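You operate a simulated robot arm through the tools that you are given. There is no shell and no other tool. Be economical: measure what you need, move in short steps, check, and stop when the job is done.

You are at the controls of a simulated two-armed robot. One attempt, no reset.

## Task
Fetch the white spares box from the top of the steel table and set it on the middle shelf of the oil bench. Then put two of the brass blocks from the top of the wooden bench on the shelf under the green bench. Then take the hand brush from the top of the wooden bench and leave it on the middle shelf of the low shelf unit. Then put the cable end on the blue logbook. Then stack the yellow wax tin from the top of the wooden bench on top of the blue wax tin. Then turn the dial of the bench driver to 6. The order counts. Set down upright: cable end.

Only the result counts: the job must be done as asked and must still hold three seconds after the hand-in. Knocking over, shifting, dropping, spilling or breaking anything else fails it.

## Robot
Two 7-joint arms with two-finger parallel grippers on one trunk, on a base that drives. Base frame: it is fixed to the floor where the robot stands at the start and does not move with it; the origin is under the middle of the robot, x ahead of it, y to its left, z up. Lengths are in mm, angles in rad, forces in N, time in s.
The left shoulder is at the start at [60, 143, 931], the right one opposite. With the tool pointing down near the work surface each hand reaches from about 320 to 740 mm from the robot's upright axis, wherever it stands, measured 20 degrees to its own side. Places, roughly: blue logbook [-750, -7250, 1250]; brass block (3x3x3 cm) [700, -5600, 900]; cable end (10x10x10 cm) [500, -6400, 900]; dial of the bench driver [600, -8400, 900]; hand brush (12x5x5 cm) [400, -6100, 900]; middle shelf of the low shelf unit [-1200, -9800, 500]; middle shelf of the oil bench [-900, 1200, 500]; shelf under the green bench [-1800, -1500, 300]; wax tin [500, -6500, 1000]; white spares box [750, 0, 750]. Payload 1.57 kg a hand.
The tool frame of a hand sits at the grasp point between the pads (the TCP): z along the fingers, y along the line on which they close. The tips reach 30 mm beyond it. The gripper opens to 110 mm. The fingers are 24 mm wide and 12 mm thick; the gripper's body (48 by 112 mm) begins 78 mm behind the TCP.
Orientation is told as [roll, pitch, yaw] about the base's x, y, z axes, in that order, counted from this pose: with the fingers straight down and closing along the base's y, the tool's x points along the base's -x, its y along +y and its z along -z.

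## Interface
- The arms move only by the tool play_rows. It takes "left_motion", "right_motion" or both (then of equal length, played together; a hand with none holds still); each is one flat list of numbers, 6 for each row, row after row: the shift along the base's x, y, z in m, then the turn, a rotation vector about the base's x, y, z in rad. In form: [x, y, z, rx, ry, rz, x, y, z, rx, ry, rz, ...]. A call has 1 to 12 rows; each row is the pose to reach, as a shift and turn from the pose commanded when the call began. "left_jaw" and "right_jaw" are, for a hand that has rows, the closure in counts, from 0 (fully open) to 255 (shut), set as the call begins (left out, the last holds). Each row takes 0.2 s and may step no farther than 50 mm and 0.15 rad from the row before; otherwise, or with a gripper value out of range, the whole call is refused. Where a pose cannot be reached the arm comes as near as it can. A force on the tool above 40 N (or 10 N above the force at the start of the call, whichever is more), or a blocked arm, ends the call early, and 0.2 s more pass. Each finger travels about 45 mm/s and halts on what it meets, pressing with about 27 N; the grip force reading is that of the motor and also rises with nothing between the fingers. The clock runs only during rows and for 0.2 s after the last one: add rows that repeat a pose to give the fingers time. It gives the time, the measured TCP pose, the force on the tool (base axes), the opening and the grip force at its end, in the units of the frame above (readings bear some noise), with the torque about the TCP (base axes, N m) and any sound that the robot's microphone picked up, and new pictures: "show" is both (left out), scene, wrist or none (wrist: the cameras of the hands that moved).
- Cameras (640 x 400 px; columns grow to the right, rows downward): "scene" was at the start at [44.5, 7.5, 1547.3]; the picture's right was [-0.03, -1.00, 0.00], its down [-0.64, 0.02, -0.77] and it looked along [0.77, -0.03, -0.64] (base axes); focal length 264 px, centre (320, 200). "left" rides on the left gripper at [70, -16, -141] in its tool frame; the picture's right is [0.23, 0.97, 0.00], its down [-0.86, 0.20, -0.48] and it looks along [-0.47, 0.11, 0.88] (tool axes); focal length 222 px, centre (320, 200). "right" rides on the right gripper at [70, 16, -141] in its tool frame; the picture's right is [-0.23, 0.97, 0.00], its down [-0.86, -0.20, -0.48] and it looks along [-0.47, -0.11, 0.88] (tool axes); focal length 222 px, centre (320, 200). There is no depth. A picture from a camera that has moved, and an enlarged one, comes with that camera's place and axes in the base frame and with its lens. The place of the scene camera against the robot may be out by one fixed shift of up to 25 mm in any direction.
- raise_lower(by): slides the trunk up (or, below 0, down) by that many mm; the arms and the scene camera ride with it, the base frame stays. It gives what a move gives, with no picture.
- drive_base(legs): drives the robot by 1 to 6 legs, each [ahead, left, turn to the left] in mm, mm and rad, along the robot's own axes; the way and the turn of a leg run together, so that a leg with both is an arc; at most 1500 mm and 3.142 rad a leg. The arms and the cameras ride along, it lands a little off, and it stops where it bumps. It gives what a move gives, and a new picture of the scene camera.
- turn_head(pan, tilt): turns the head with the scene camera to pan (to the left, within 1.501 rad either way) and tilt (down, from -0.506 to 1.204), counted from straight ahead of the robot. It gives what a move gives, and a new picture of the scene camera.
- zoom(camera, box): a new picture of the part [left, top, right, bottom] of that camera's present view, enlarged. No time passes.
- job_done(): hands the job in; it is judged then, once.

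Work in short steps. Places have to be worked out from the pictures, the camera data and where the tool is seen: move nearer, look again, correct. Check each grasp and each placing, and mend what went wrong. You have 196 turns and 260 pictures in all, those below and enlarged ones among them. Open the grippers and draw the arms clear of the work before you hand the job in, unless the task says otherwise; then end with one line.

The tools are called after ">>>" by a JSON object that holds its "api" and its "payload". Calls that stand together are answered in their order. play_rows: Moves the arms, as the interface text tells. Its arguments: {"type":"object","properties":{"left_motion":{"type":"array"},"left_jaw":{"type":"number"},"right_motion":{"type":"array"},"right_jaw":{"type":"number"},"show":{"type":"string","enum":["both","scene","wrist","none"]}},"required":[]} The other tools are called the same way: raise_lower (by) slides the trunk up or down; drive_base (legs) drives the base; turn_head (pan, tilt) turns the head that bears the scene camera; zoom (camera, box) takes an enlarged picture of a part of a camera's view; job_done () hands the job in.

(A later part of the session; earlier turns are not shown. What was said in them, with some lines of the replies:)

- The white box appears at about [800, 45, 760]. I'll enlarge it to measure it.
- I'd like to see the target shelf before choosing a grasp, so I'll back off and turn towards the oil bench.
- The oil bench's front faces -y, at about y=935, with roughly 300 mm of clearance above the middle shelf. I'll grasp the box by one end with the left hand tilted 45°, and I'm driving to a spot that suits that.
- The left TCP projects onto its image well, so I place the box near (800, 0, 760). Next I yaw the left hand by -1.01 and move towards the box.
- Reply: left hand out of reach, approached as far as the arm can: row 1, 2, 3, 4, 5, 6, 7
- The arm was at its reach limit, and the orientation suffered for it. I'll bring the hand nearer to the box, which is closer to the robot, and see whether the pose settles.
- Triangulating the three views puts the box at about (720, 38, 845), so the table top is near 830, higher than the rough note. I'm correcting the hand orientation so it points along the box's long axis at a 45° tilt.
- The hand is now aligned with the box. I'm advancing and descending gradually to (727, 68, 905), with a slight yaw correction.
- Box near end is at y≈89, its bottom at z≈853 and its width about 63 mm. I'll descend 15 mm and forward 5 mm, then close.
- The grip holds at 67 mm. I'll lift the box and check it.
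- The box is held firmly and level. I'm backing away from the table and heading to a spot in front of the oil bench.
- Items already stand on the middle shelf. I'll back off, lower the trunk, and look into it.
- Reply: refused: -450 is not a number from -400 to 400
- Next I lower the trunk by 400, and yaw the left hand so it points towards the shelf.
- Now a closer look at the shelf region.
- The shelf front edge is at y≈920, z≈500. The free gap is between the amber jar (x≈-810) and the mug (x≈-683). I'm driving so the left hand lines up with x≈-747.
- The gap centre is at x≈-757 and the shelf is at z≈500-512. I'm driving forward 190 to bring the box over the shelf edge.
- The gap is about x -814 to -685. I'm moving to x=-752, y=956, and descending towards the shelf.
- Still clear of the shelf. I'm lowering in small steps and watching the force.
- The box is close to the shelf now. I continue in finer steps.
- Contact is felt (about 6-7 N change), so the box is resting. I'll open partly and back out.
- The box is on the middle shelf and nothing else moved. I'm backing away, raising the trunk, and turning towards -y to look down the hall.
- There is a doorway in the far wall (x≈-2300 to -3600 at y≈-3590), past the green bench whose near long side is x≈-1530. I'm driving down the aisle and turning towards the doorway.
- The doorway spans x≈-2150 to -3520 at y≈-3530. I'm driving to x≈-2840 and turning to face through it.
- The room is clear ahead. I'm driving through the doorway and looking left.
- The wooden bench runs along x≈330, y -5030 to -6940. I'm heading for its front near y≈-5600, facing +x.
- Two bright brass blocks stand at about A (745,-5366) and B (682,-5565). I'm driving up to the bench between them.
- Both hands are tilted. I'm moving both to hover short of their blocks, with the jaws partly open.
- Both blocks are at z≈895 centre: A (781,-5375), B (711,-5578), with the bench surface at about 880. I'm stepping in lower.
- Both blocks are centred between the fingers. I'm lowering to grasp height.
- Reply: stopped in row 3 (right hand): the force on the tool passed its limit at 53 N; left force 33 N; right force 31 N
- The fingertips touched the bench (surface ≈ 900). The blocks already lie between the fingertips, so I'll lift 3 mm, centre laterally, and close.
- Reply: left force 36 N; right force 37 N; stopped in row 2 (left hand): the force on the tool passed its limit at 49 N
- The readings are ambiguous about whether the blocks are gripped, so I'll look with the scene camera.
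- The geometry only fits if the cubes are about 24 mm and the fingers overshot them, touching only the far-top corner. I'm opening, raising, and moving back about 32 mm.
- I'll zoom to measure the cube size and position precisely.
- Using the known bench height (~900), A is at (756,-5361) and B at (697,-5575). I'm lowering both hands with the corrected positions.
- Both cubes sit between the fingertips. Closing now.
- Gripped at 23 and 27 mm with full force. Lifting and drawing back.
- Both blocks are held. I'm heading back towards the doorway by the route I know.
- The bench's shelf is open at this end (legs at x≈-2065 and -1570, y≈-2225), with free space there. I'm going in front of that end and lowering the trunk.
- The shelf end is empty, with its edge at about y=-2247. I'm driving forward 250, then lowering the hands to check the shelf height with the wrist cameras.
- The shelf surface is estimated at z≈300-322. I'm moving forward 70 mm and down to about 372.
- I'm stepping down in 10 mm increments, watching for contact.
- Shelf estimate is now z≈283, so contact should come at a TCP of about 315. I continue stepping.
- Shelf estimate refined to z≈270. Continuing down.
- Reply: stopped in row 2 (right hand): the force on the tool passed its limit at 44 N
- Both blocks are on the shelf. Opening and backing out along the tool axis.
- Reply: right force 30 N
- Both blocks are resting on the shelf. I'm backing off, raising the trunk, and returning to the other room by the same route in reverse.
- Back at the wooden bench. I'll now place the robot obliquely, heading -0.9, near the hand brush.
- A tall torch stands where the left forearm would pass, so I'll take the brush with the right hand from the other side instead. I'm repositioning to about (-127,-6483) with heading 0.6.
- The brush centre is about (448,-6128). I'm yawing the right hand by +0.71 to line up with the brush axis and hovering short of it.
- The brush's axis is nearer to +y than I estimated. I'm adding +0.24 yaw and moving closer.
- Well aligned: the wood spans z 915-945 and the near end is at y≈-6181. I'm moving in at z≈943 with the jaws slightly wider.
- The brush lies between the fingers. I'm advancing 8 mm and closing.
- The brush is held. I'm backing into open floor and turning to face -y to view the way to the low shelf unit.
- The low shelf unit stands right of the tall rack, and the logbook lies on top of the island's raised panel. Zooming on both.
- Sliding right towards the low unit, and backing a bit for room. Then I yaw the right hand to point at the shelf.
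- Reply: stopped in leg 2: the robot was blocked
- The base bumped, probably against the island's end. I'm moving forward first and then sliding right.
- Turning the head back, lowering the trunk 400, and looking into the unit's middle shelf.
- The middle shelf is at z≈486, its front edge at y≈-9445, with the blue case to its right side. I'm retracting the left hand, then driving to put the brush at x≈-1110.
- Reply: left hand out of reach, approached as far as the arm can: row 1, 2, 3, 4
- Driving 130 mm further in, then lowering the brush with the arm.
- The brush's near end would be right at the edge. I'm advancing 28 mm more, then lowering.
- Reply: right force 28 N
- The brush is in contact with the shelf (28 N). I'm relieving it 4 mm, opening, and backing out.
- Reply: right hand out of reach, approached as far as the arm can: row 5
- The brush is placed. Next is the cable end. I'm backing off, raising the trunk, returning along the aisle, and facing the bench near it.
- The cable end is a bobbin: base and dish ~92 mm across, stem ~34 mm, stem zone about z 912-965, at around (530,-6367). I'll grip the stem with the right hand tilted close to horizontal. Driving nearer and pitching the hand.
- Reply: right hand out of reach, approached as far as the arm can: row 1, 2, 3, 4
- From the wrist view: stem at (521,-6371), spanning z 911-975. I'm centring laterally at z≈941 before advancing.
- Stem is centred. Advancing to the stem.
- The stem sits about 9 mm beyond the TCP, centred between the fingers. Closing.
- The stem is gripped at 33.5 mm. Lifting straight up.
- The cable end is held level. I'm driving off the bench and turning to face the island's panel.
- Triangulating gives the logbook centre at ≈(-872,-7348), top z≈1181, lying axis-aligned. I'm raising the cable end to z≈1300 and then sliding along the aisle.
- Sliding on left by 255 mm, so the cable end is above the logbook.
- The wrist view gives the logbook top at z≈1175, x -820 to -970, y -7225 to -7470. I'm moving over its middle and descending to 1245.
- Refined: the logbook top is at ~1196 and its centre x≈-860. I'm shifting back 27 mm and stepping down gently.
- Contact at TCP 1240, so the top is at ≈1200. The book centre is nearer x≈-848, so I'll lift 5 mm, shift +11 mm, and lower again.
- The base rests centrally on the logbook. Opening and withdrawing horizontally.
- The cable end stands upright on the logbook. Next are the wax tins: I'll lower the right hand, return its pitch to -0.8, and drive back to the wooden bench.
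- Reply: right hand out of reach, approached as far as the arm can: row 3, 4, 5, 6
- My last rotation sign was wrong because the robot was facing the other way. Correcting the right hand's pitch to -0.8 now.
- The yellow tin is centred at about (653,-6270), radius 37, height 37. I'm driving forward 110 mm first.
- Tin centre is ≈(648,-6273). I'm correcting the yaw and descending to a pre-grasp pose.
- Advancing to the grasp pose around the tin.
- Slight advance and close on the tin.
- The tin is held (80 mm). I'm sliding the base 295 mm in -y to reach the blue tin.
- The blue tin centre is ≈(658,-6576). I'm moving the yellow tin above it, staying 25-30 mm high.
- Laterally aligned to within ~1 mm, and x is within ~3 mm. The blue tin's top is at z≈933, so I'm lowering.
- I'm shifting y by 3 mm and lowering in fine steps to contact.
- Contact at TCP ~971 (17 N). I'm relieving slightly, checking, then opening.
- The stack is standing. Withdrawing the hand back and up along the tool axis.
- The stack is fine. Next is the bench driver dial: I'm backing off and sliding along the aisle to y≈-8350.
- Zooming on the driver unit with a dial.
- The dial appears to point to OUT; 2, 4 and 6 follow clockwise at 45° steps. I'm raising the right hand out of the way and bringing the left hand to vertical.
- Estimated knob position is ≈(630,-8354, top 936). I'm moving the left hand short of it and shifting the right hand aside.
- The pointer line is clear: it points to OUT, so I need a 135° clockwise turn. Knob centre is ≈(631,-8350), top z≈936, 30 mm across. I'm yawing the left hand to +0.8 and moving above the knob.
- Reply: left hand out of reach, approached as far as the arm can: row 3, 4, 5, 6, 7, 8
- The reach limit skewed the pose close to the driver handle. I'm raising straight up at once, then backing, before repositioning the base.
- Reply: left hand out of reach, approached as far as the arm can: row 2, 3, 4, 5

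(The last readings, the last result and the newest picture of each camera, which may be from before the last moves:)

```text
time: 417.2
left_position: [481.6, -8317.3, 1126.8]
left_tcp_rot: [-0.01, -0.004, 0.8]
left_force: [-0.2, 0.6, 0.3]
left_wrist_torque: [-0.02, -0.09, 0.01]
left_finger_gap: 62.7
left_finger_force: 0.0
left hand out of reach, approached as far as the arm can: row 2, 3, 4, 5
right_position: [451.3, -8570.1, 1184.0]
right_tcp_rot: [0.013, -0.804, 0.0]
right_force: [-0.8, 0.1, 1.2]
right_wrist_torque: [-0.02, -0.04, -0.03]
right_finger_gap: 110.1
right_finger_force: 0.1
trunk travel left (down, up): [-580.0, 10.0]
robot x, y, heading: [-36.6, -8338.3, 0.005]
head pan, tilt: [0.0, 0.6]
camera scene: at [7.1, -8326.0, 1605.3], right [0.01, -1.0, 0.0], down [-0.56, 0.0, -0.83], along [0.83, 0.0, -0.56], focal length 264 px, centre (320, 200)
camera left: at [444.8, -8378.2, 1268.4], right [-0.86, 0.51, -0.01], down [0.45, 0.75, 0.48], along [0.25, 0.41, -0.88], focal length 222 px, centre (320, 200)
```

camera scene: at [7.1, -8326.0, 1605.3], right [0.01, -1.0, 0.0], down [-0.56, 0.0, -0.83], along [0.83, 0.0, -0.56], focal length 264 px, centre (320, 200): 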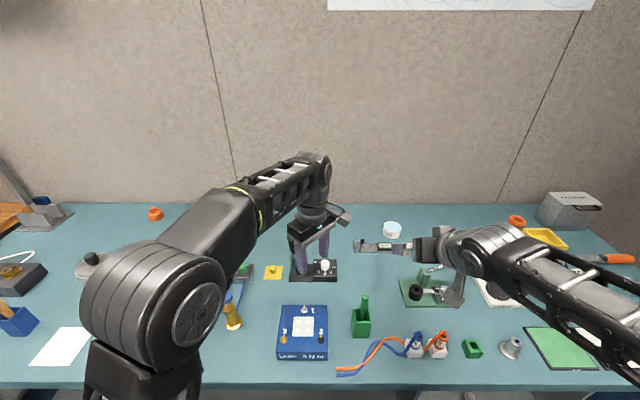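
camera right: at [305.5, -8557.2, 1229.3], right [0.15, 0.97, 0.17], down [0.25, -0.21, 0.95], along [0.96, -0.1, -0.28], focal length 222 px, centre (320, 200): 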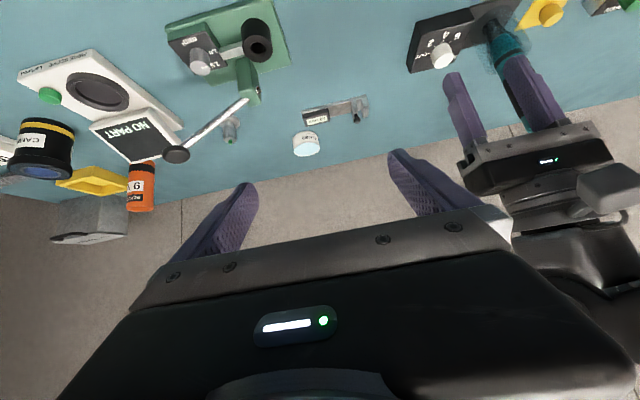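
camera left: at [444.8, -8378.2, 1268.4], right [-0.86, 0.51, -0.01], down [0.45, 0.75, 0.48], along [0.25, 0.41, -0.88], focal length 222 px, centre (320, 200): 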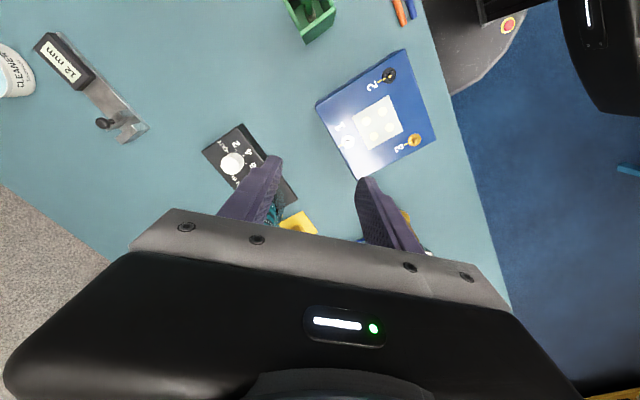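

Repositioning the base so the dial lies ahead-left, well inside the left arm's reach.

>>> {"api": "drive_base", "payload": {"legs": [[0, -160, 0], [40, 0, 0]]}}

>>> {"api": "zoom", "payload": {"camera": "scene", "box": [220, 200, 340, 290]}}

```text
time: 419.1
left_position: [529.3, -8476.7, 1123.5]
left_tcp_rot: [-0.005, -0.001, 0.8]
left_force: [0.7, -0.7, 0.2]
left_wrist_torque: [0.01, 0.04, 0.0]
left_finger_gap: 62.6
left_finger_force: 0.1
right_position: [498.4, -8730.4, 1180.1]
right_tcp_rot: [0.014, -0.797, 0.0]
right_force: [0.0, -0.3, -0.2]
right_wrist_torque: [0.02, 0.03, 0.02]
right_finger_gap: 110.3
right_finger_force: 0.1
trunk travel left (down, up): [-580.0, 10.0]
robot x, y, heading: [7.3, -8497.8, 0.004]
head pan, tilt: [0.0, 0.6]
camera scene: at [56.4, -8486.4, 1604.9], right [0.01, -1.0, 0.0], down [-0.57, 0.0, -0.82], along [0.82, 0.0, -0.57], focal length 264 px, centre (320, 200)
```

scene: 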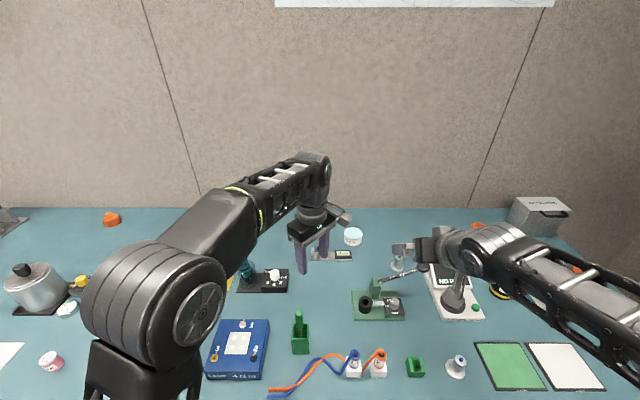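

```text
4.44 times, centred on (280, 245) of scene
camera zoom: at [56.4, -8486.4, 1604.9], right [0.01, -1.0, 0.0], down [-0.57, 0.0, -0.82], along [0.82, 0.0, -0.57], focal length 1174 px, centre (498, 0)
```

zoom: 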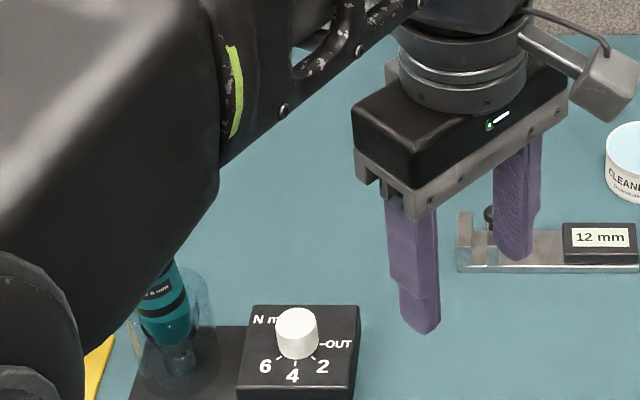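

Now reachable. Moving the left hand (yaw 0.8) to hover above the knob from the -y side.

>>> {"api": "play_rows", "payload": {"left_motion": [0.025, 0.03, -0.01, 0, 0, 0, 0.05, 0.06, -0.03, 0, 0, 0, 0.075, 0.09, -0.05, 0, 0, 0, 0.09, 0.11, -0.07, 0, 0, 0, 0.1, 0.122, -0.083, 0, 0, 0, 0.1, 0.122, -0.083, 0, 0, 0]}}

>>> {"api": "zoom", "payload": {"camera": "left", "box": [240, 120, 400, 240]}}

```text
time: 420.5
left_position: [626.3, -8353.8, 1042.4]
left_tcp_rot: [-0.003, -0.003, 0.8]
left_force: [-0.2, -0.1, 0.2]
left_wrist_torque: [0.03, 0.03, -0.04]
left_finger_gap: 62.6
left_finger_force: 0.0
right_position: [497.4, -8730.3, 1180.9]
right_tcp_rot: [0.013, -0.802, 0.0]
right_force: [-0.1, -0.7, -1.2]
right_wrist_torque: [0.01, 0.0, 0.02]
right_finger_gap: 109.7
right_finger_force: 0.1
trunk travel left (down, up): [-580.0, 10.0]
robot x, y, heading: [7.7, -8497.7, 0.003]
head pan, tilt: [0.0, 0.6]
camera scene: at [53.3, -8486.0, 1605.1], right [0.01, -1.0, 0.0], down [-0.56, 0.0, -0.83], along [0.83, 0.0, -0.56], focal length 264 px, centre (320, 200)
camera left: at [589.8, -8414.7, 1182.8], right [-0.86, 0.51, -0.01], down [0.45, 0.75, 0.48], along [0.25, 0.41, -0.88], focal length 222 px, centre (320, 200)
```

scene: 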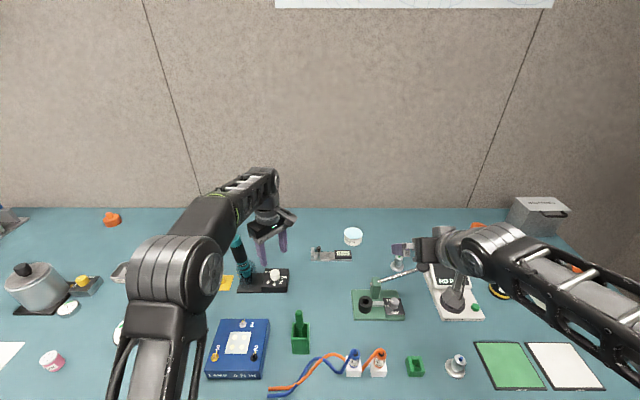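
left: 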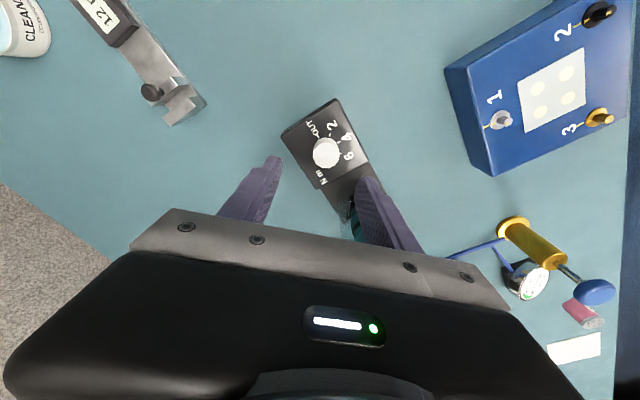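

```text
3.33 times, centred on (320, 180) of left
camera zoom: at [589.8, -8414.7, 1182.8], right [-0.86, 0.51, -0.01], down [0.45, 0.75, 0.48], along [0.25, 0.41, -0.88], focal length 740 px, centre (320, 267)
```

zoom: 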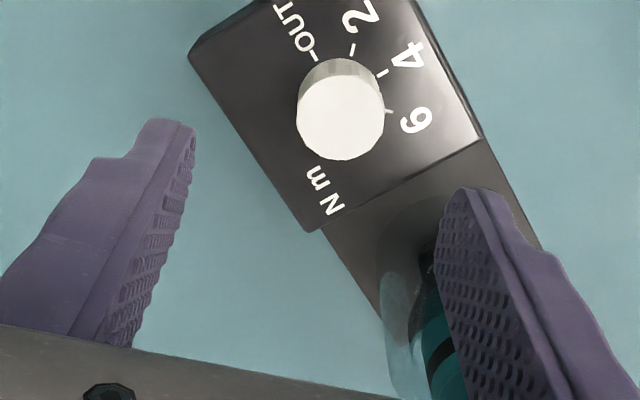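

Triangulated knob: (620.5,-8351.7), top somewhere z 939-957. I'm centring and descending to TCP 985 to check.

>>> {"api": "play_rows", "payload": {"left_motion": [-0.006, 0.002, -0.015, 0, 0, 0, -0.006, 0.002, -0.035, 0, 0, 0, -0.006, 0.002, -0.057, 0, 0, 0, -0.006, 0.002, -0.057, 0, 0, 0], "show": "wrist"}}

>>> {"api": "zoom", "payload": {"camera": "scene", "box": [230, 225, 310, 300]}}

```text
time: 421.5
left_position: [619.9, -8351.1, 983.9]
left_tcp_rot: [-0.006, -0.002, 0.801]
left_force: [-0.1, 0.2, -0.2]
left_wrist_torque: [0.06, -0.03, 0.01]
left_finger_gap: 62.7
left_finger_force: 0.0
right_position: [496.7, -8730.2, 1180.9]
right_tcp_rot: [0.013, -0.802, 0.001]
right_force: [0.3, -0.8, -0.1]
right_wrist_torque: [0.01, 0.02, 0.02]
right_finger_gap: 110.2
right_finger_force: 0.0
trunk travel left (down, up): [-580.0, 10.0]
robot x, y, heading: [7.4, -8494.9, 0.004]
head pan, tilt: [0.0, 0.6]
camera left: at [583.9, -8413.1, 1125.7], right [-0.86, 0.51, -0.01], down [0.45, 0.75, 0.48], along [0.25, 0.41, -0.88], focal length 222 px, centre (320, 200)
```

left: 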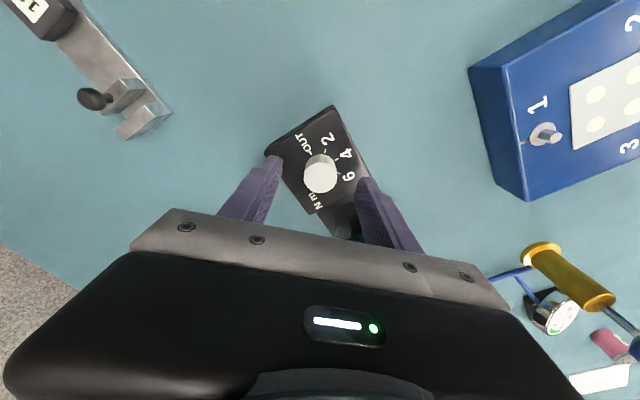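

```text
5.33 times, centred on (270, 262) of scene
camera zoom: at [53.5, -8485.8, 1605.0], right [0.01, -1.0, 0.0], down [-0.56, 0.0, -0.83], along [0.83, 0.0, -0.56], focal length 1408 px, centre (587, -133)
```

zoom: 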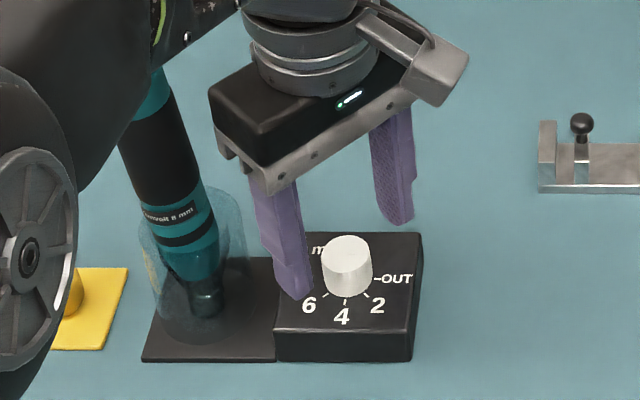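

>>> {"api": "zoom", "payload": {"camera": "left", "box": [270, 130, 370, 200]}}

```text
5.71 times, centred on (320, 165) of left
camera zoom: at [583.9, -8413.1, 1125.7], right [-0.86, 0.51, -0.01], down [0.45, 0.75, 0.48], along [0.25, 0.41, -0.88], focal length 1269 px, centre (320, 400)
```

zoom: 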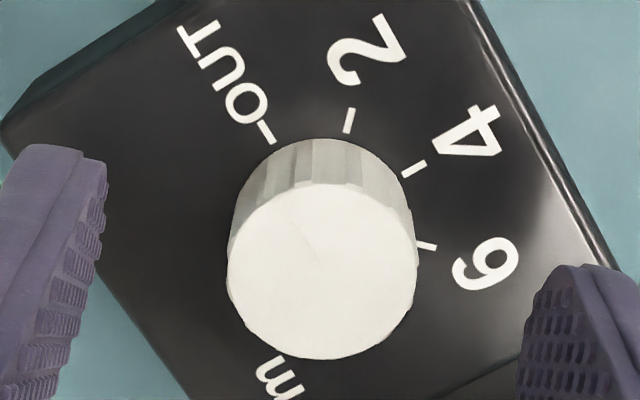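

The knob is centred laterally. I'm descending with small steps until a light touch on the dial housing gives its height.

>>> {"api": "play_rows", "payload": {"left_motion": [0, 0, -0.01, 0, 0, 0, 0, 0, -0.02, 0, 0, 0, 0, 0, -0.024, 0, 0, 0], "show": "none"}}

>>> {"api": "play_rows", "payload": {"left_motion": [0, 0, -0.003, 0, 0, 0, 0, 0, -0.005, 0, 0, 0], "show": "none"}}

>>> {"api": "zoom", "payload": {"camera": "scene", "box": [240, 240, 310, 295]}}

```text
time: 422.3
left_position: [621.2, -8352.9, 960.8]
left_tcp_rot: [-0.005, -0.004, 0.801]
left_force: [-0.1, 1.4, 3.5]
left_wrist_torque: [0.05, 0.08, 0.01]
left_finger_gap: 62.6
left_finger_force: 0.0
right_position: [496.1, -8730.3, 1180.6]
right_tcp_rot: [0.014, -0.801, -0.002]
right_force: [-0.5, 0.0, -0.1]
right_wrist_torque: [-0.02, 0.01, 0.01]
right_finger_gap: 110.1
right_finger_force: 0.1
trunk travel left (down, up): [-580.0, 10.0]
robot x, y, heading: [4.9, -8494.5, 0.008]
head pan, tilt: [0.0, 0.6]
```

```text
time: 423.1
left_position: [622.3, -8354.0, 961.8]
left_tcp_rot: [-0.013, -0.008, 0.801]
left_force: [-7.1, -2.0, 15.4]
left_wrist_torque: [0.29, 0.78, 0.25]
left_finger_gap: 65.9
left_finger_force: 1.0
right_position: [495.2, -8730.5, 1181.1]
right_tcp_rot: [0.015, -0.8, -0.001]
right_force: [0.0, -0.4, 1.0]
right_wrist_torque: [0.01, 0.02, -0.01]
right_finger_gap: 110.0
right_finger_force: 0.0
trunk travel left (down, up): [-580.0, 10.0]
robot x, y, heading: [6.2, -8495.6, 0.001]
head pan, tilt: [0.0, 0.6]
stopped in row 2 (left hand): the force on the tool passed its limit at 42 N (the readings are from after the stop); the commanded pose is now the measured one
```

```text
7.27 times, centred on (275, 268) of scene
camera zoom: at [51.7, -8486.7, 1604.9], right [0.01, -1.0, 0.0], down [-0.56, 0.0, -0.83], along [0.83, 0.01, -0.56], focal length 1921 px, centre (647, -291)
```

zoom: 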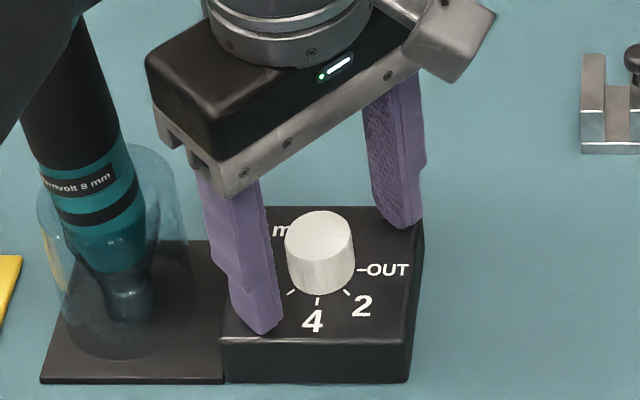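

The fingertips touched the housing top at z≈931, so the knob top is ≈953. I'm raising 4 mm, re-centring, and closing on the knob.

>>> {"api": "play_rows", "payload": {"left_motion": [-0.002, 0.0025, 0.003, 0, 0, 0, -0.002, 0.0025, 0.004, 0, 0, 0], "show": "none"}}

>>> {"api": "play_rows", "payload": {"left_motion": [0, 0, 0, 0, 0, 0, 0, 0, 0, 0, 0, 0, 0, 0, 0, 0, 0, 0, 0, 0, 0, 0, 0, 0], "left_jaw": 255, "show": "wrist"}}

```text
time: 423.7
left_position: [621.8, -8347.9, 960.3]
left_tcp_rot: [-0.008, -0.009, 0.801]
left_force: [0.0, -0.4, -0.4]
left_wrist_torque: [-0.03, 0.02, -0.01]
left_finger_gap: 62.3
left_finger_force: 0.1
right_position: [496.7, -8730.1, 1180.9]
right_tcp_rot: [0.012, -0.799, 0.001]
right_force: [0.1, 0.3, -0.4]
right_wrist_torque: [-0.04, -0.03, 0.0]
right_finger_gap: 110.0
right_finger_force: 0.0
trunk travel left (down, up): [-580.0, 10.0]
robot x, y, heading: [4.5, -8492.6, 0.008]
head pan, tilt: [0.0, 0.6]
```

```text
time: 424.7
left_position: [622.3, -8350.9, 961.1]
left_tcp_rot: [-0.01, -0.007, 0.8]
left_force: [1.2, -0.1, -0.4]
left_wrist_torque: [0.39, 0.34, -0.04]
left_finger_gap: 27.0
left_finger_force: 30.8
right_position: [498.0, -8729.3, 1181.5]
right_tcp_rot: [0.013, -0.799, -0.001]
right_force: [0.2, -0.3, 0.0]
right_wrist_torque: [0.01, 0.03, -0.02]
right_finger_gap: 109.9
right_finger_force: 0.0
trunk travel left (down, up): [-580.0, 10.0]
robot x, y, heading: [5.1, -8497.6, 0.004]
head pan, tilt: [0.0, 0.6]
camera left: at [584.1, -8410.7, 1102.7], right [-0.86, 0.51, -0.01], down [0.45, 0.75, 0.48], along [0.26, 0.41, -0.88], focal length 222 px, centre (320, 200)
```

left: 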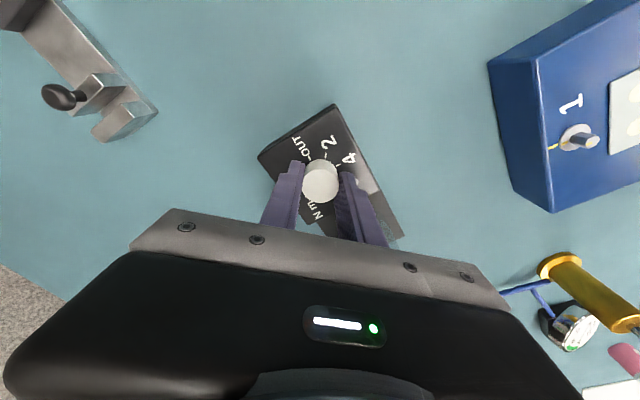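

>>> {"api": "zoom", "payload": {"camera": "left", "box": [270, 140, 370, 210]}}

```text
5.71 times, centred on (320, 175) of left
camera zoom: at [584.1, -8410.7, 1102.7], right [-0.86, 0.51, -0.01], down [0.45, 0.75, 0.48], along [0.26, 0.41, -0.88], focal length 1269 px, centre (320, 343)
```

zoom: 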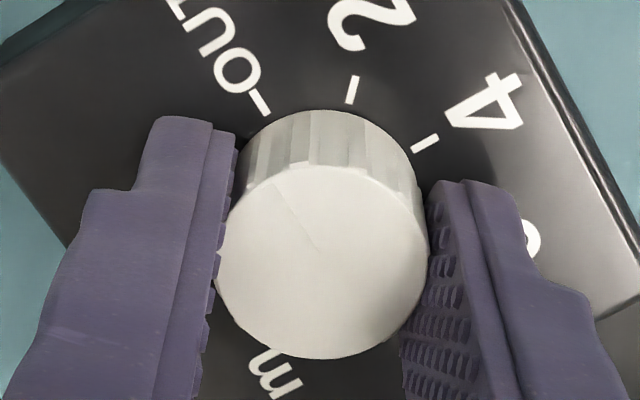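

Gripped with the pointer line still at OUT. I'm turning 1.3 rad clockwise about the knob centre, with a small offset compensation.

>>> {"api": "play_rows", "payload": {"left_motion": [0.0003, -0.0005, 0, 0, 0, -0.13, 0.0006, -0.001, 0, 0, 0, -0.26, 0.0009, -0.0016, 0, 0, 0, -0.39, 0.0011, -0.0021, 0, 0, 0, -0.52, 0.0013, -0.0027, 0, 0, 0, -0.65, 0.0013, -0.0033, 0, 0, 0, -0.78, 0.0012, -0.0039, 0, 0, 0, -0.91, 0.0011, -0.0045, 0, 0, 0, -1.04, 0.001, -0.005, 0, 0, 0, -1.17, 0.0008, -0.0056, 0, 0, 0, -1.3, 0.0008, -0.0056, 0, 0, 0, -1.3], "show": "wrist"}}

>>> {"api": "zoom", "payload": {"camera": "left", "box": [270, 140, 370, 210]}}

```text
time: 427.1
left_position: [622.5, -8350.4, 961.5]
left_tcp_rot: [-0.008, -0.008, -0.498]
left_force: [0.6, 22.6, 2.1]
left_wrist_torque: [1.06, 0.09, -0.04]
left_finger_gap: 27.1
left_finger_force: 37.6
right_position: [496.4, -8727.2, 1181.9]
right_tcp_rot: [0.01, -0.799, 0.001]
right_force: [-0.6, -0.3, 0.4]
right_wrist_torque: [0.0, 0.04, 0.01]
right_finger_gap: 110.0
right_finger_force: 0.1
trunk travel left (down, up): [-580.0, 10.0]
robot x, y, heading: [5.9, -8495.7, 0.008]
head pan, tilt: [0.0, 0.6]
camera left: at [553.7, -8330.0, 1102.7], right [0.27, 0.96, -0.01], down [0.85, -0.23, 0.48], along [0.46, -0.14, -0.88], focal length 222 px, centre (320, 200)
```

left: 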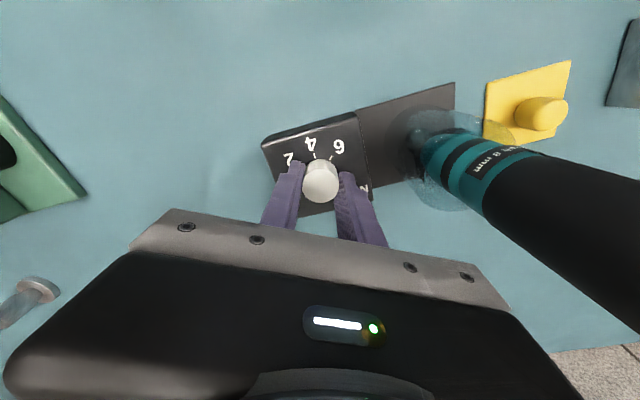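

```text
5.71 times, centred on (320, 175) of left
camera zoom: at [553.7, -8330.0, 1102.7], right [0.27, 0.96, -0.01], down [0.85, -0.23, 0.48], along [0.46, -0.14, -0.88], focal length 1269 px, centre (320, 343)
```

zoom: 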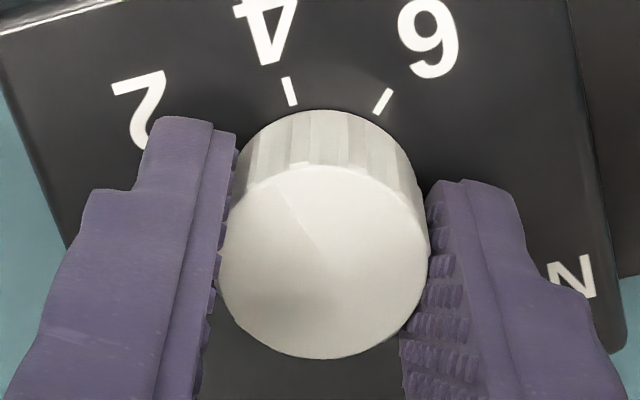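

The knob turned with the hand (pointer now between 2 and 4, about 74°). I'm relieving the side force, opening, and rotating back for a second bite.

>>> {"api": "play_rows", "payload": {"left_motion": [-0.0004, 0.003, 0, 0, 0, 0, -0.0008, 0.0056, 0, 0, 0, 0], "show": "none"}}

>>> {"api": "play_rows", "payload": {"left_motion": [0, 0, 0, 0, 0, 0, 0, 0, 0, 0, 0, 0, 0, 0, 0.004, 0, 0, 0], "left_jaw": 130, "show": "wrist"}}

>>> {"api": "zoom", "payload": {"camera": "left", "box": [270, 140, 370, 210]}}

```text
time: 427.7
left_position: [622.1, -8351.0, 961.8]
left_tcp_rot: [-0.011, -0.009, -0.502]
left_force: [6.6, 12.3, -2.9]
left_wrist_torque: [1.32, -0.35, -0.01]
left_finger_gap: 27.3
left_finger_force: 37.4
right_position: [497.5, -8729.2, 1180.7]
right_tcp_rot: [0.012, -0.8, 0.001]
right_force: [-0.2, -0.8, 0.3]
right_wrist_torque: [-0.02, -0.02, -0.02]
right_finger_gap: 110.1
right_finger_force: 0.1
trunk travel left (down, up): [-580.0, 10.0]
robot x, y, heading: [7.8, -8493.4, 0.005]
head pan, tilt: [0.0, 0.6]
```

```text
time: 428.5
left_position: [621.2, -8350.8, 966.5]
left_tcp_rot: [-0.011, -0.006, -0.499]
left_force: [-0.1, 0.8, 0.1]
left_wrist_torque: [0.02, 0.02, -0.01]
left_finger_gap: 53.8
left_finger_force: 0.0
right_position: [495.8, -8730.7, 1181.5]
right_tcp_rot: [0.015, -0.802, 0.0]
right_force: [0.1, -0.3, 0.3]
right_wrist_torque: [0.0, 0.04, -0.03]
right_finger_gap: 110.1
right_finger_force: 0.1
trunk travel left (down, up): [-580.0, 10.0]
robot x, y, heading: [5.3, -8497.9, 0.007]
head pan, tilt: [0.0, 0.6]
camera left: at [552.6, -8330.1, 1108.1], right [0.27, 0.96, -0.01], down [0.85, -0.23, 0.48], along [0.46, -0.14, -0.88], focal length 222 px, centre (320, 200)
```

left: 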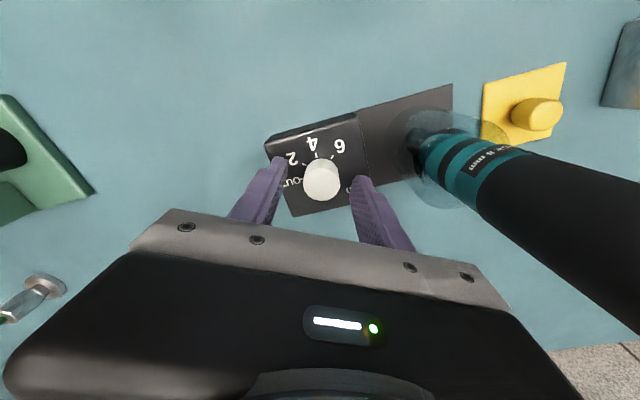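

```text
5.71 times, centred on (320, 175) of left
camera zoom: at [552.6, -8330.1, 1108.1], right [0.27, 0.96, -0.01], down [0.85, -0.23, 0.48], along [0.46, -0.14, -0.88], focal length 1269 px, centre (320, 343)
```

zoom: 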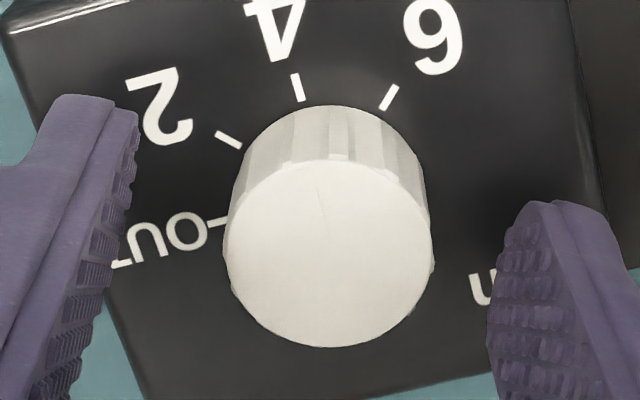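

>>> {"api": "zoom", "payload": {"camera": "left", "box": [298, 158, 346, 206]}}

```text
8.33 times, centred on (322, 182) of left
camera zoom: at [552.6, -8330.1, 1108.1], right [0.27, 0.96, -0.01], down [0.85, -0.23, 0.48], along [0.46, -0.14, -0.88], focal length 1851 px, centre (303, 350)
```

zoom: 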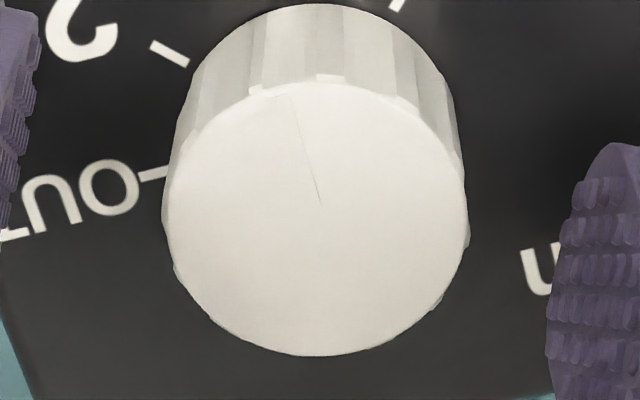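

The knob's detent snapped to 4. One more 45° step is needed: rotating the open hand back +0.8.

>>> {"api": "play_rows", "payload": {"left_motion": [0, 0, 0.001, 0, 0, 0.133, 0, 0, 0.001, 0, 0, 0.266, 0, 0, 0.001, 0, 0, 0.4, 0, 0, 0.001, 0, 0, 0.533, 0, 0, 0.001, 0, 0, 0.666, 0, 0, 0.001, 0, 0, 0.8, 0, 0, -0.003, 0, 0, 0.8], "show": "none"}}

>>> {"api": "play_rows", "payload": {"left_motion": [0, 0, 0, 0, 0, 0, 0, 0, 0, 0, 0, 0, 0, 0, 0, 0, 0, 0, 0, 0, 0, 0, 0, 0], "left_jaw": 255, "show": "wrist"}}

>>> {"api": "zoom", "payload": {"camera": "left", "box": [270, 140, 370, 210]}}

```text
time: 430.1
left_position: [620.4, -8350.9, 963.2]
left_tcp_rot: [-0.011, -0.009, 0.303]
left_force: [0.3, -0.4, -0.3]
left_wrist_torque: [-0.02, 0.0, 0.02]
left_finger_gap: 53.9
left_finger_force: 0.2
right_position: [497.2, -8729.8, 1180.7]
right_tcp_rot: [0.014, -0.8, 0.001]
right_force: [0.4, -0.2, -0.6]
right_wrist_torque: [-0.03, 0.04, 0.01]
right_finger_gap: 109.9
right_finger_force: 0.1
trunk travel left (down, up): [-580.0, 10.0]
robot x, y, heading: [10.1, -8494.8, 0.007]
head pan, tilt: [0.0, 0.6]
```

```text
time: 431.1
left_position: [621.5, -8351.6, 963.6]
left_tcp_rot: [-0.012, -0.007, 0.3]
left_force: [0.7, -0.3, 0.4]
left_wrist_torque: [0.57, 0.18, 0.01]
left_finger_gap: 27.0
left_finger_force: 35.4
right_position: [497.6, -8730.0, 1180.1]
right_tcp_rot: [0.014, -0.8, -0.001]
right_force: [0.4, 0.8, -0.4]
right_wrist_torque: [0.0, -0.01, 0.0]
right_finger_gap: 110.1
right_finger_force: 0.1
trunk travel left (down, up): [-580.0, 10.0]
robot x, y, heading: [8.4, -8495.2, 0.004]
head pan, tilt: [0.0, 0.6]
camera left: at [558.4, -8385.4, 1104.9], right [-0.51, 0.86, -0.01], down [0.75, 0.45, 0.48], along [0.42, 0.24, -0.88], focal length 222 px, centre (320, 200)
```

left: 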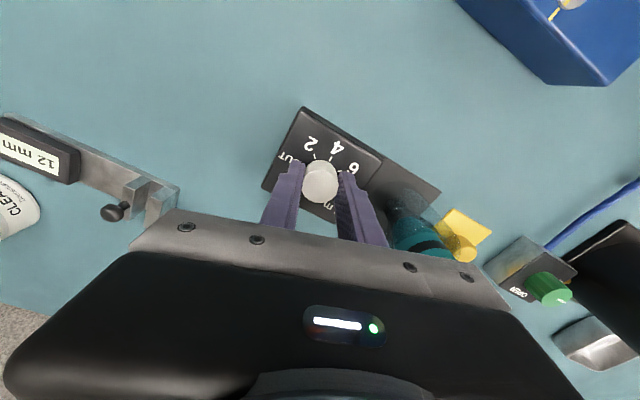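

```text
5.71 times, centred on (320, 175) of left
camera zoom: at [558.4, -8385.4, 1104.9], right [-0.51, 0.86, -0.01], down [0.75, 0.45, 0.48], along [0.42, 0.24, -0.88], focal length 1269 px, centre (320, 343)
```

zoom: 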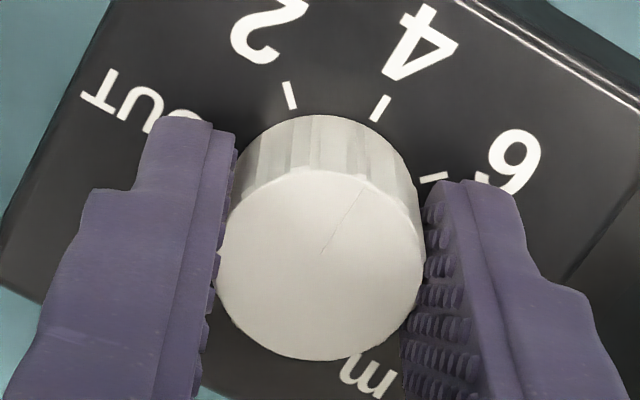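

The pointer is at 4. Turning 0.785 rad clockwise to 6.

>>> {"api": "play_rows", "payload": {"left_motion": [0, 0, 0, 0, 0, -0.13, 0, 0, 0, 0, 0, -0.26, 0, 0, 0, 0, 0, -0.39, 0, 0, 0, 0, 0, -0.52, 0, 0, 0, 0, 0, -0.65, 0, 0, 0, 0, 0, -0.785, 0, 0, 0, 0, 0, -0.785], "show": "none"}}

>>> {"api": "play_rows", "payload": {"left_motion": [0, 0, 0, 0, 0, 0, 0, 0, 0, 0, 0, 0, 0, 0, 0.003, 0, 0, 0], "left_jaw": 130, "show": "none"}}

>>> {"api": "zoom", "payload": {"camera": "left", "box": [284, 140, 364, 206]}}

```text
time: 432.7
left_position: [619.4, -8349.1, 963.6]
left_tcp_rot: [-0.01, -0.007, -0.484]
left_force: [-1.9, 3.5, 8.1]
left_wrist_torque: [0.74, 0.03, -0.02]
left_finger_gap: 26.8
left_finger_force: 37.5
right_position: [494.3, -8730.2, 1181.6]
right_tcp_rot: [0.015, -0.801, 0.001]
right_force: [0.5, -0.3, 0.5]
right_wrist_torque: [-0.02, -0.06, 0.0]
right_finger_gap: 110.2
right_finger_force: 0.1
trunk travel left (down, up): [-580.0, 10.0]
robot x, y, heading: [1.9, -8496.9, 0.006]
head pan, tilt: [0.0, 0.6]
```

```text
time: 433.5
left_position: [620.6, -8351.3, 965.6]
left_tcp_rot: [-0.011, -0.007, -0.484]
left_force: [-1.1, -0.3, -0.1]
left_wrist_torque: [-0.02, 0.0, 0.03]
left_finger_gap: 53.7
left_finger_force: 0.1
right_position: [497.9, -8730.0, 1180.3]
right_tcp_rot: [0.013, -0.802, 0.0]
right_force: [1.2, 0.6, 0.8]
right_wrist_torque: [0.02, 0.01, -0.03]
right_finger_gap: 110.1
right_finger_force: 0.1
trunk travel left (down, up): [-580.0, 10.0]
robot x, y, heading: [9.2, -8499.7, 0.004]
head pan, tilt: [0.0, 0.6]
```

```text
6.06 times, centred on (324, 173) of left
camera zoom: at [552.3, -8330.5, 1106.9], right [0.25, 0.97, -0.01], down [0.85, -0.21, 0.48], along [0.46, -0.13, -0.88], focal length 1346 px, centre (296, 364)
```

zoom: 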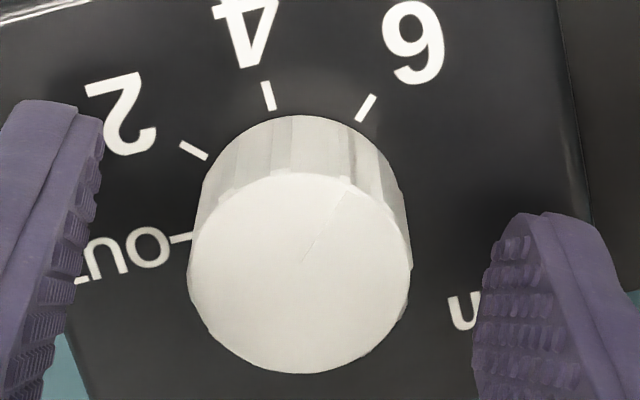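

The pointer now lies on 6. Lifting the hand straight up and drawing back.

>>> {"api": "play_rows", "payload": {"left_motion": [0, 0, 0.03, 0, 0, 0, 0, 0, 0.07, 0, 0, 0, 0, -0.005, 0.11, 0, 0, 0, -0.02, -0.01, 0.14, 0, 0, 0, -0.06, -0.03, 0.15, 0, 0, 0, -0.1, -0.06, 0.15, 0, 0, 0], "left_jaw": 0}}

>>> {"api": "zoom", "payload": {"camera": "scene", "box": [220, 210, 320, 300]}}

```text
time: 434.9
left_position: [519.9, -8411.4, 1116.5]
left_tcp_rot: [-0.009, -0.008, -0.484]
left_force: [-0.2, -0.4, 0.4]
left_wrist_torque: [0.04, -0.03, 0.02]
left_finger_gap: 110.0
left_finger_force: 0.1
right_position: [496.5, -8730.9, 1180.4]
right_tcp_rot: [0.013, -0.8, 0.0]
right_force: [0.0, 0.1, 0.4]
right_wrist_torque: [0.03, 0.01, 0.05]
right_finger_gap: 109.9
right_finger_force: 0.2
trunk travel left (down, up): [-580.0, 10.0]
robot x, y, heading: [6.9, -8498.5, 0.002]
head pan, tilt: [0.0, 0.6]
camera scene: at [52.6, -8486.7, 1605.1], right [0.01, -1.0, 0.0], down [-0.56, 0.0, -0.83], along [0.83, 0.01, -0.56], focal length 264 px, centre (320, 200)
camera left: at [450.1, -8392.2, 1257.6], right [0.25, 0.97, -0.01], down [0.85, -0.22, 0.48], along [0.47, -0.13, -0.88], focal length 222 px, centre (320, 200)
```

scene: 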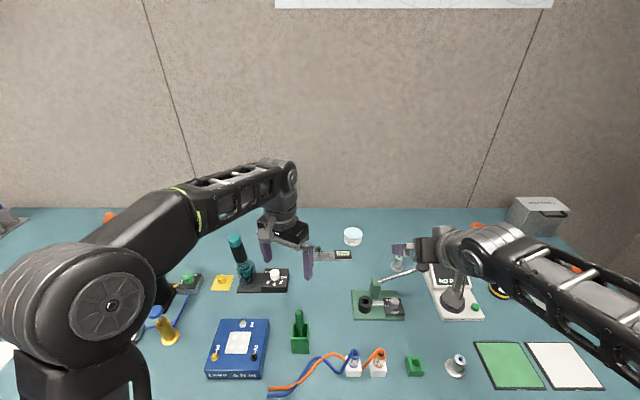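
left: 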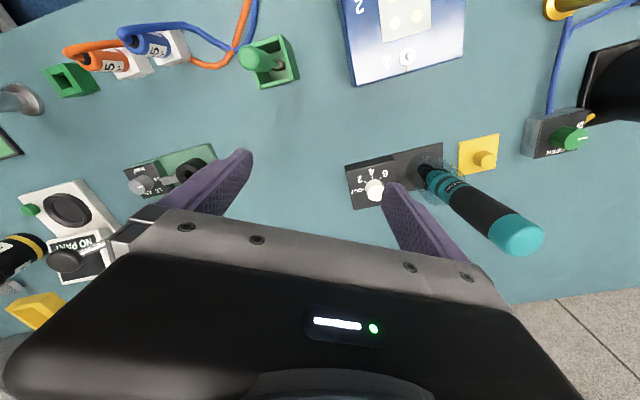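

```text
4.44 times, centred on (270, 255) of scene
camera zoom: at [52.6, -8486.7, 1605.1], right [0.01, -1.0, 0.0], down [-0.56, 0.0, -0.83], along [0.83, 0.01, -0.56], focal length 1174 px, centre (542, -44)
```

zoom: 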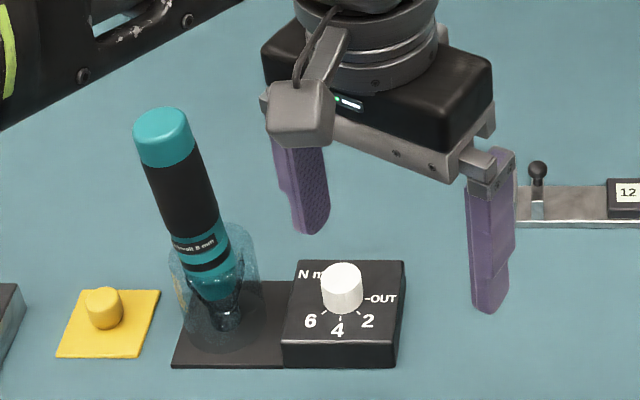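

The driver still stands and everything is in place. One last look at the pointer, then I back away from the bench.

>>> {"api": "zoom", "payload": {"camera": "left", "box": [345, 150, 405, 210]}}

>>> {"api": "drive_base", "payload": {"legs": [[-240, 0, 0]]}}

```text
6.67 times, centred on (375, 180) of left
camera zoom: at [450.1, -8392.2, 1257.6], right [0.25, 0.97, -0.01], down [0.85, -0.22, 0.48], along [0.47, -0.13, -0.88], focal length 1481 px, centre (-47, 333)
```

zoom: 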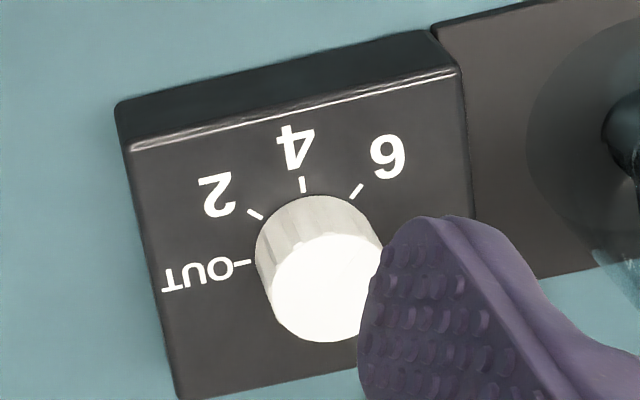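

```text
time: 436.6
left_position: [280.7, -8412.3, 1116.3]
left_tcp_rot: [-0.01, -0.009, -0.484]
left_force: [-0.6, 0.8, -0.4]
left_wrist_torque: [-0.01, 0.0, -0.01]
left_finger_gap: 109.8
left_finger_force: 0.0
right_position: [256.8, -8731.1, 1181.4]
right_tcp_rot: [0.015, -0.802, 0.0]
right_force: [0.5, 0.6, 0.1]
right_wrist_torque: [0.01, -0.04, 0.02]
right_finger_gap: 110.2
right_finger_force: 0.0
trunk travel left (down, up): [-580.0, 10.0]
robot x, y, heading: [-233.6, -8494.8, 0.008]
head pan, tilt: [0.0, 0.6]
camera scene: at [-185.9, -8487.1, 1605.1], right [0.01, -1.0, 0.0], down [-0.56, 0.0, -0.83], along [0.83, 0.0, -0.56], focal length 264 px, centre (320, 200)
```

scene: 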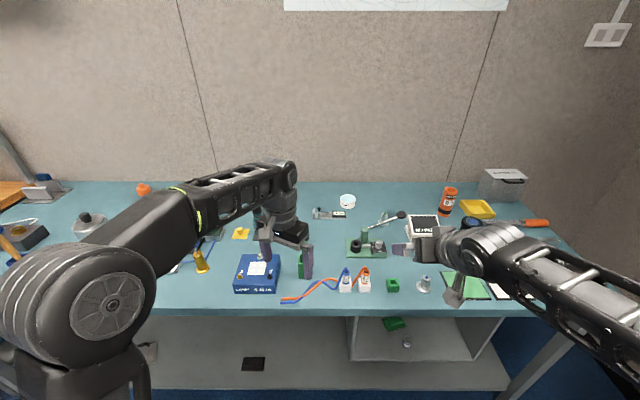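

All tasks are done in order, the grippers are open and both arms are clear. Handing in.

>>> {"api": "job_done", "payload": {}}

```text
The job is handed in.
```

I finished all six steps in the order you gave and handed the job in. The hand-in returned no verdict. The base bumped once, most likely on the island's end; I saw nothing displaced afterwards.
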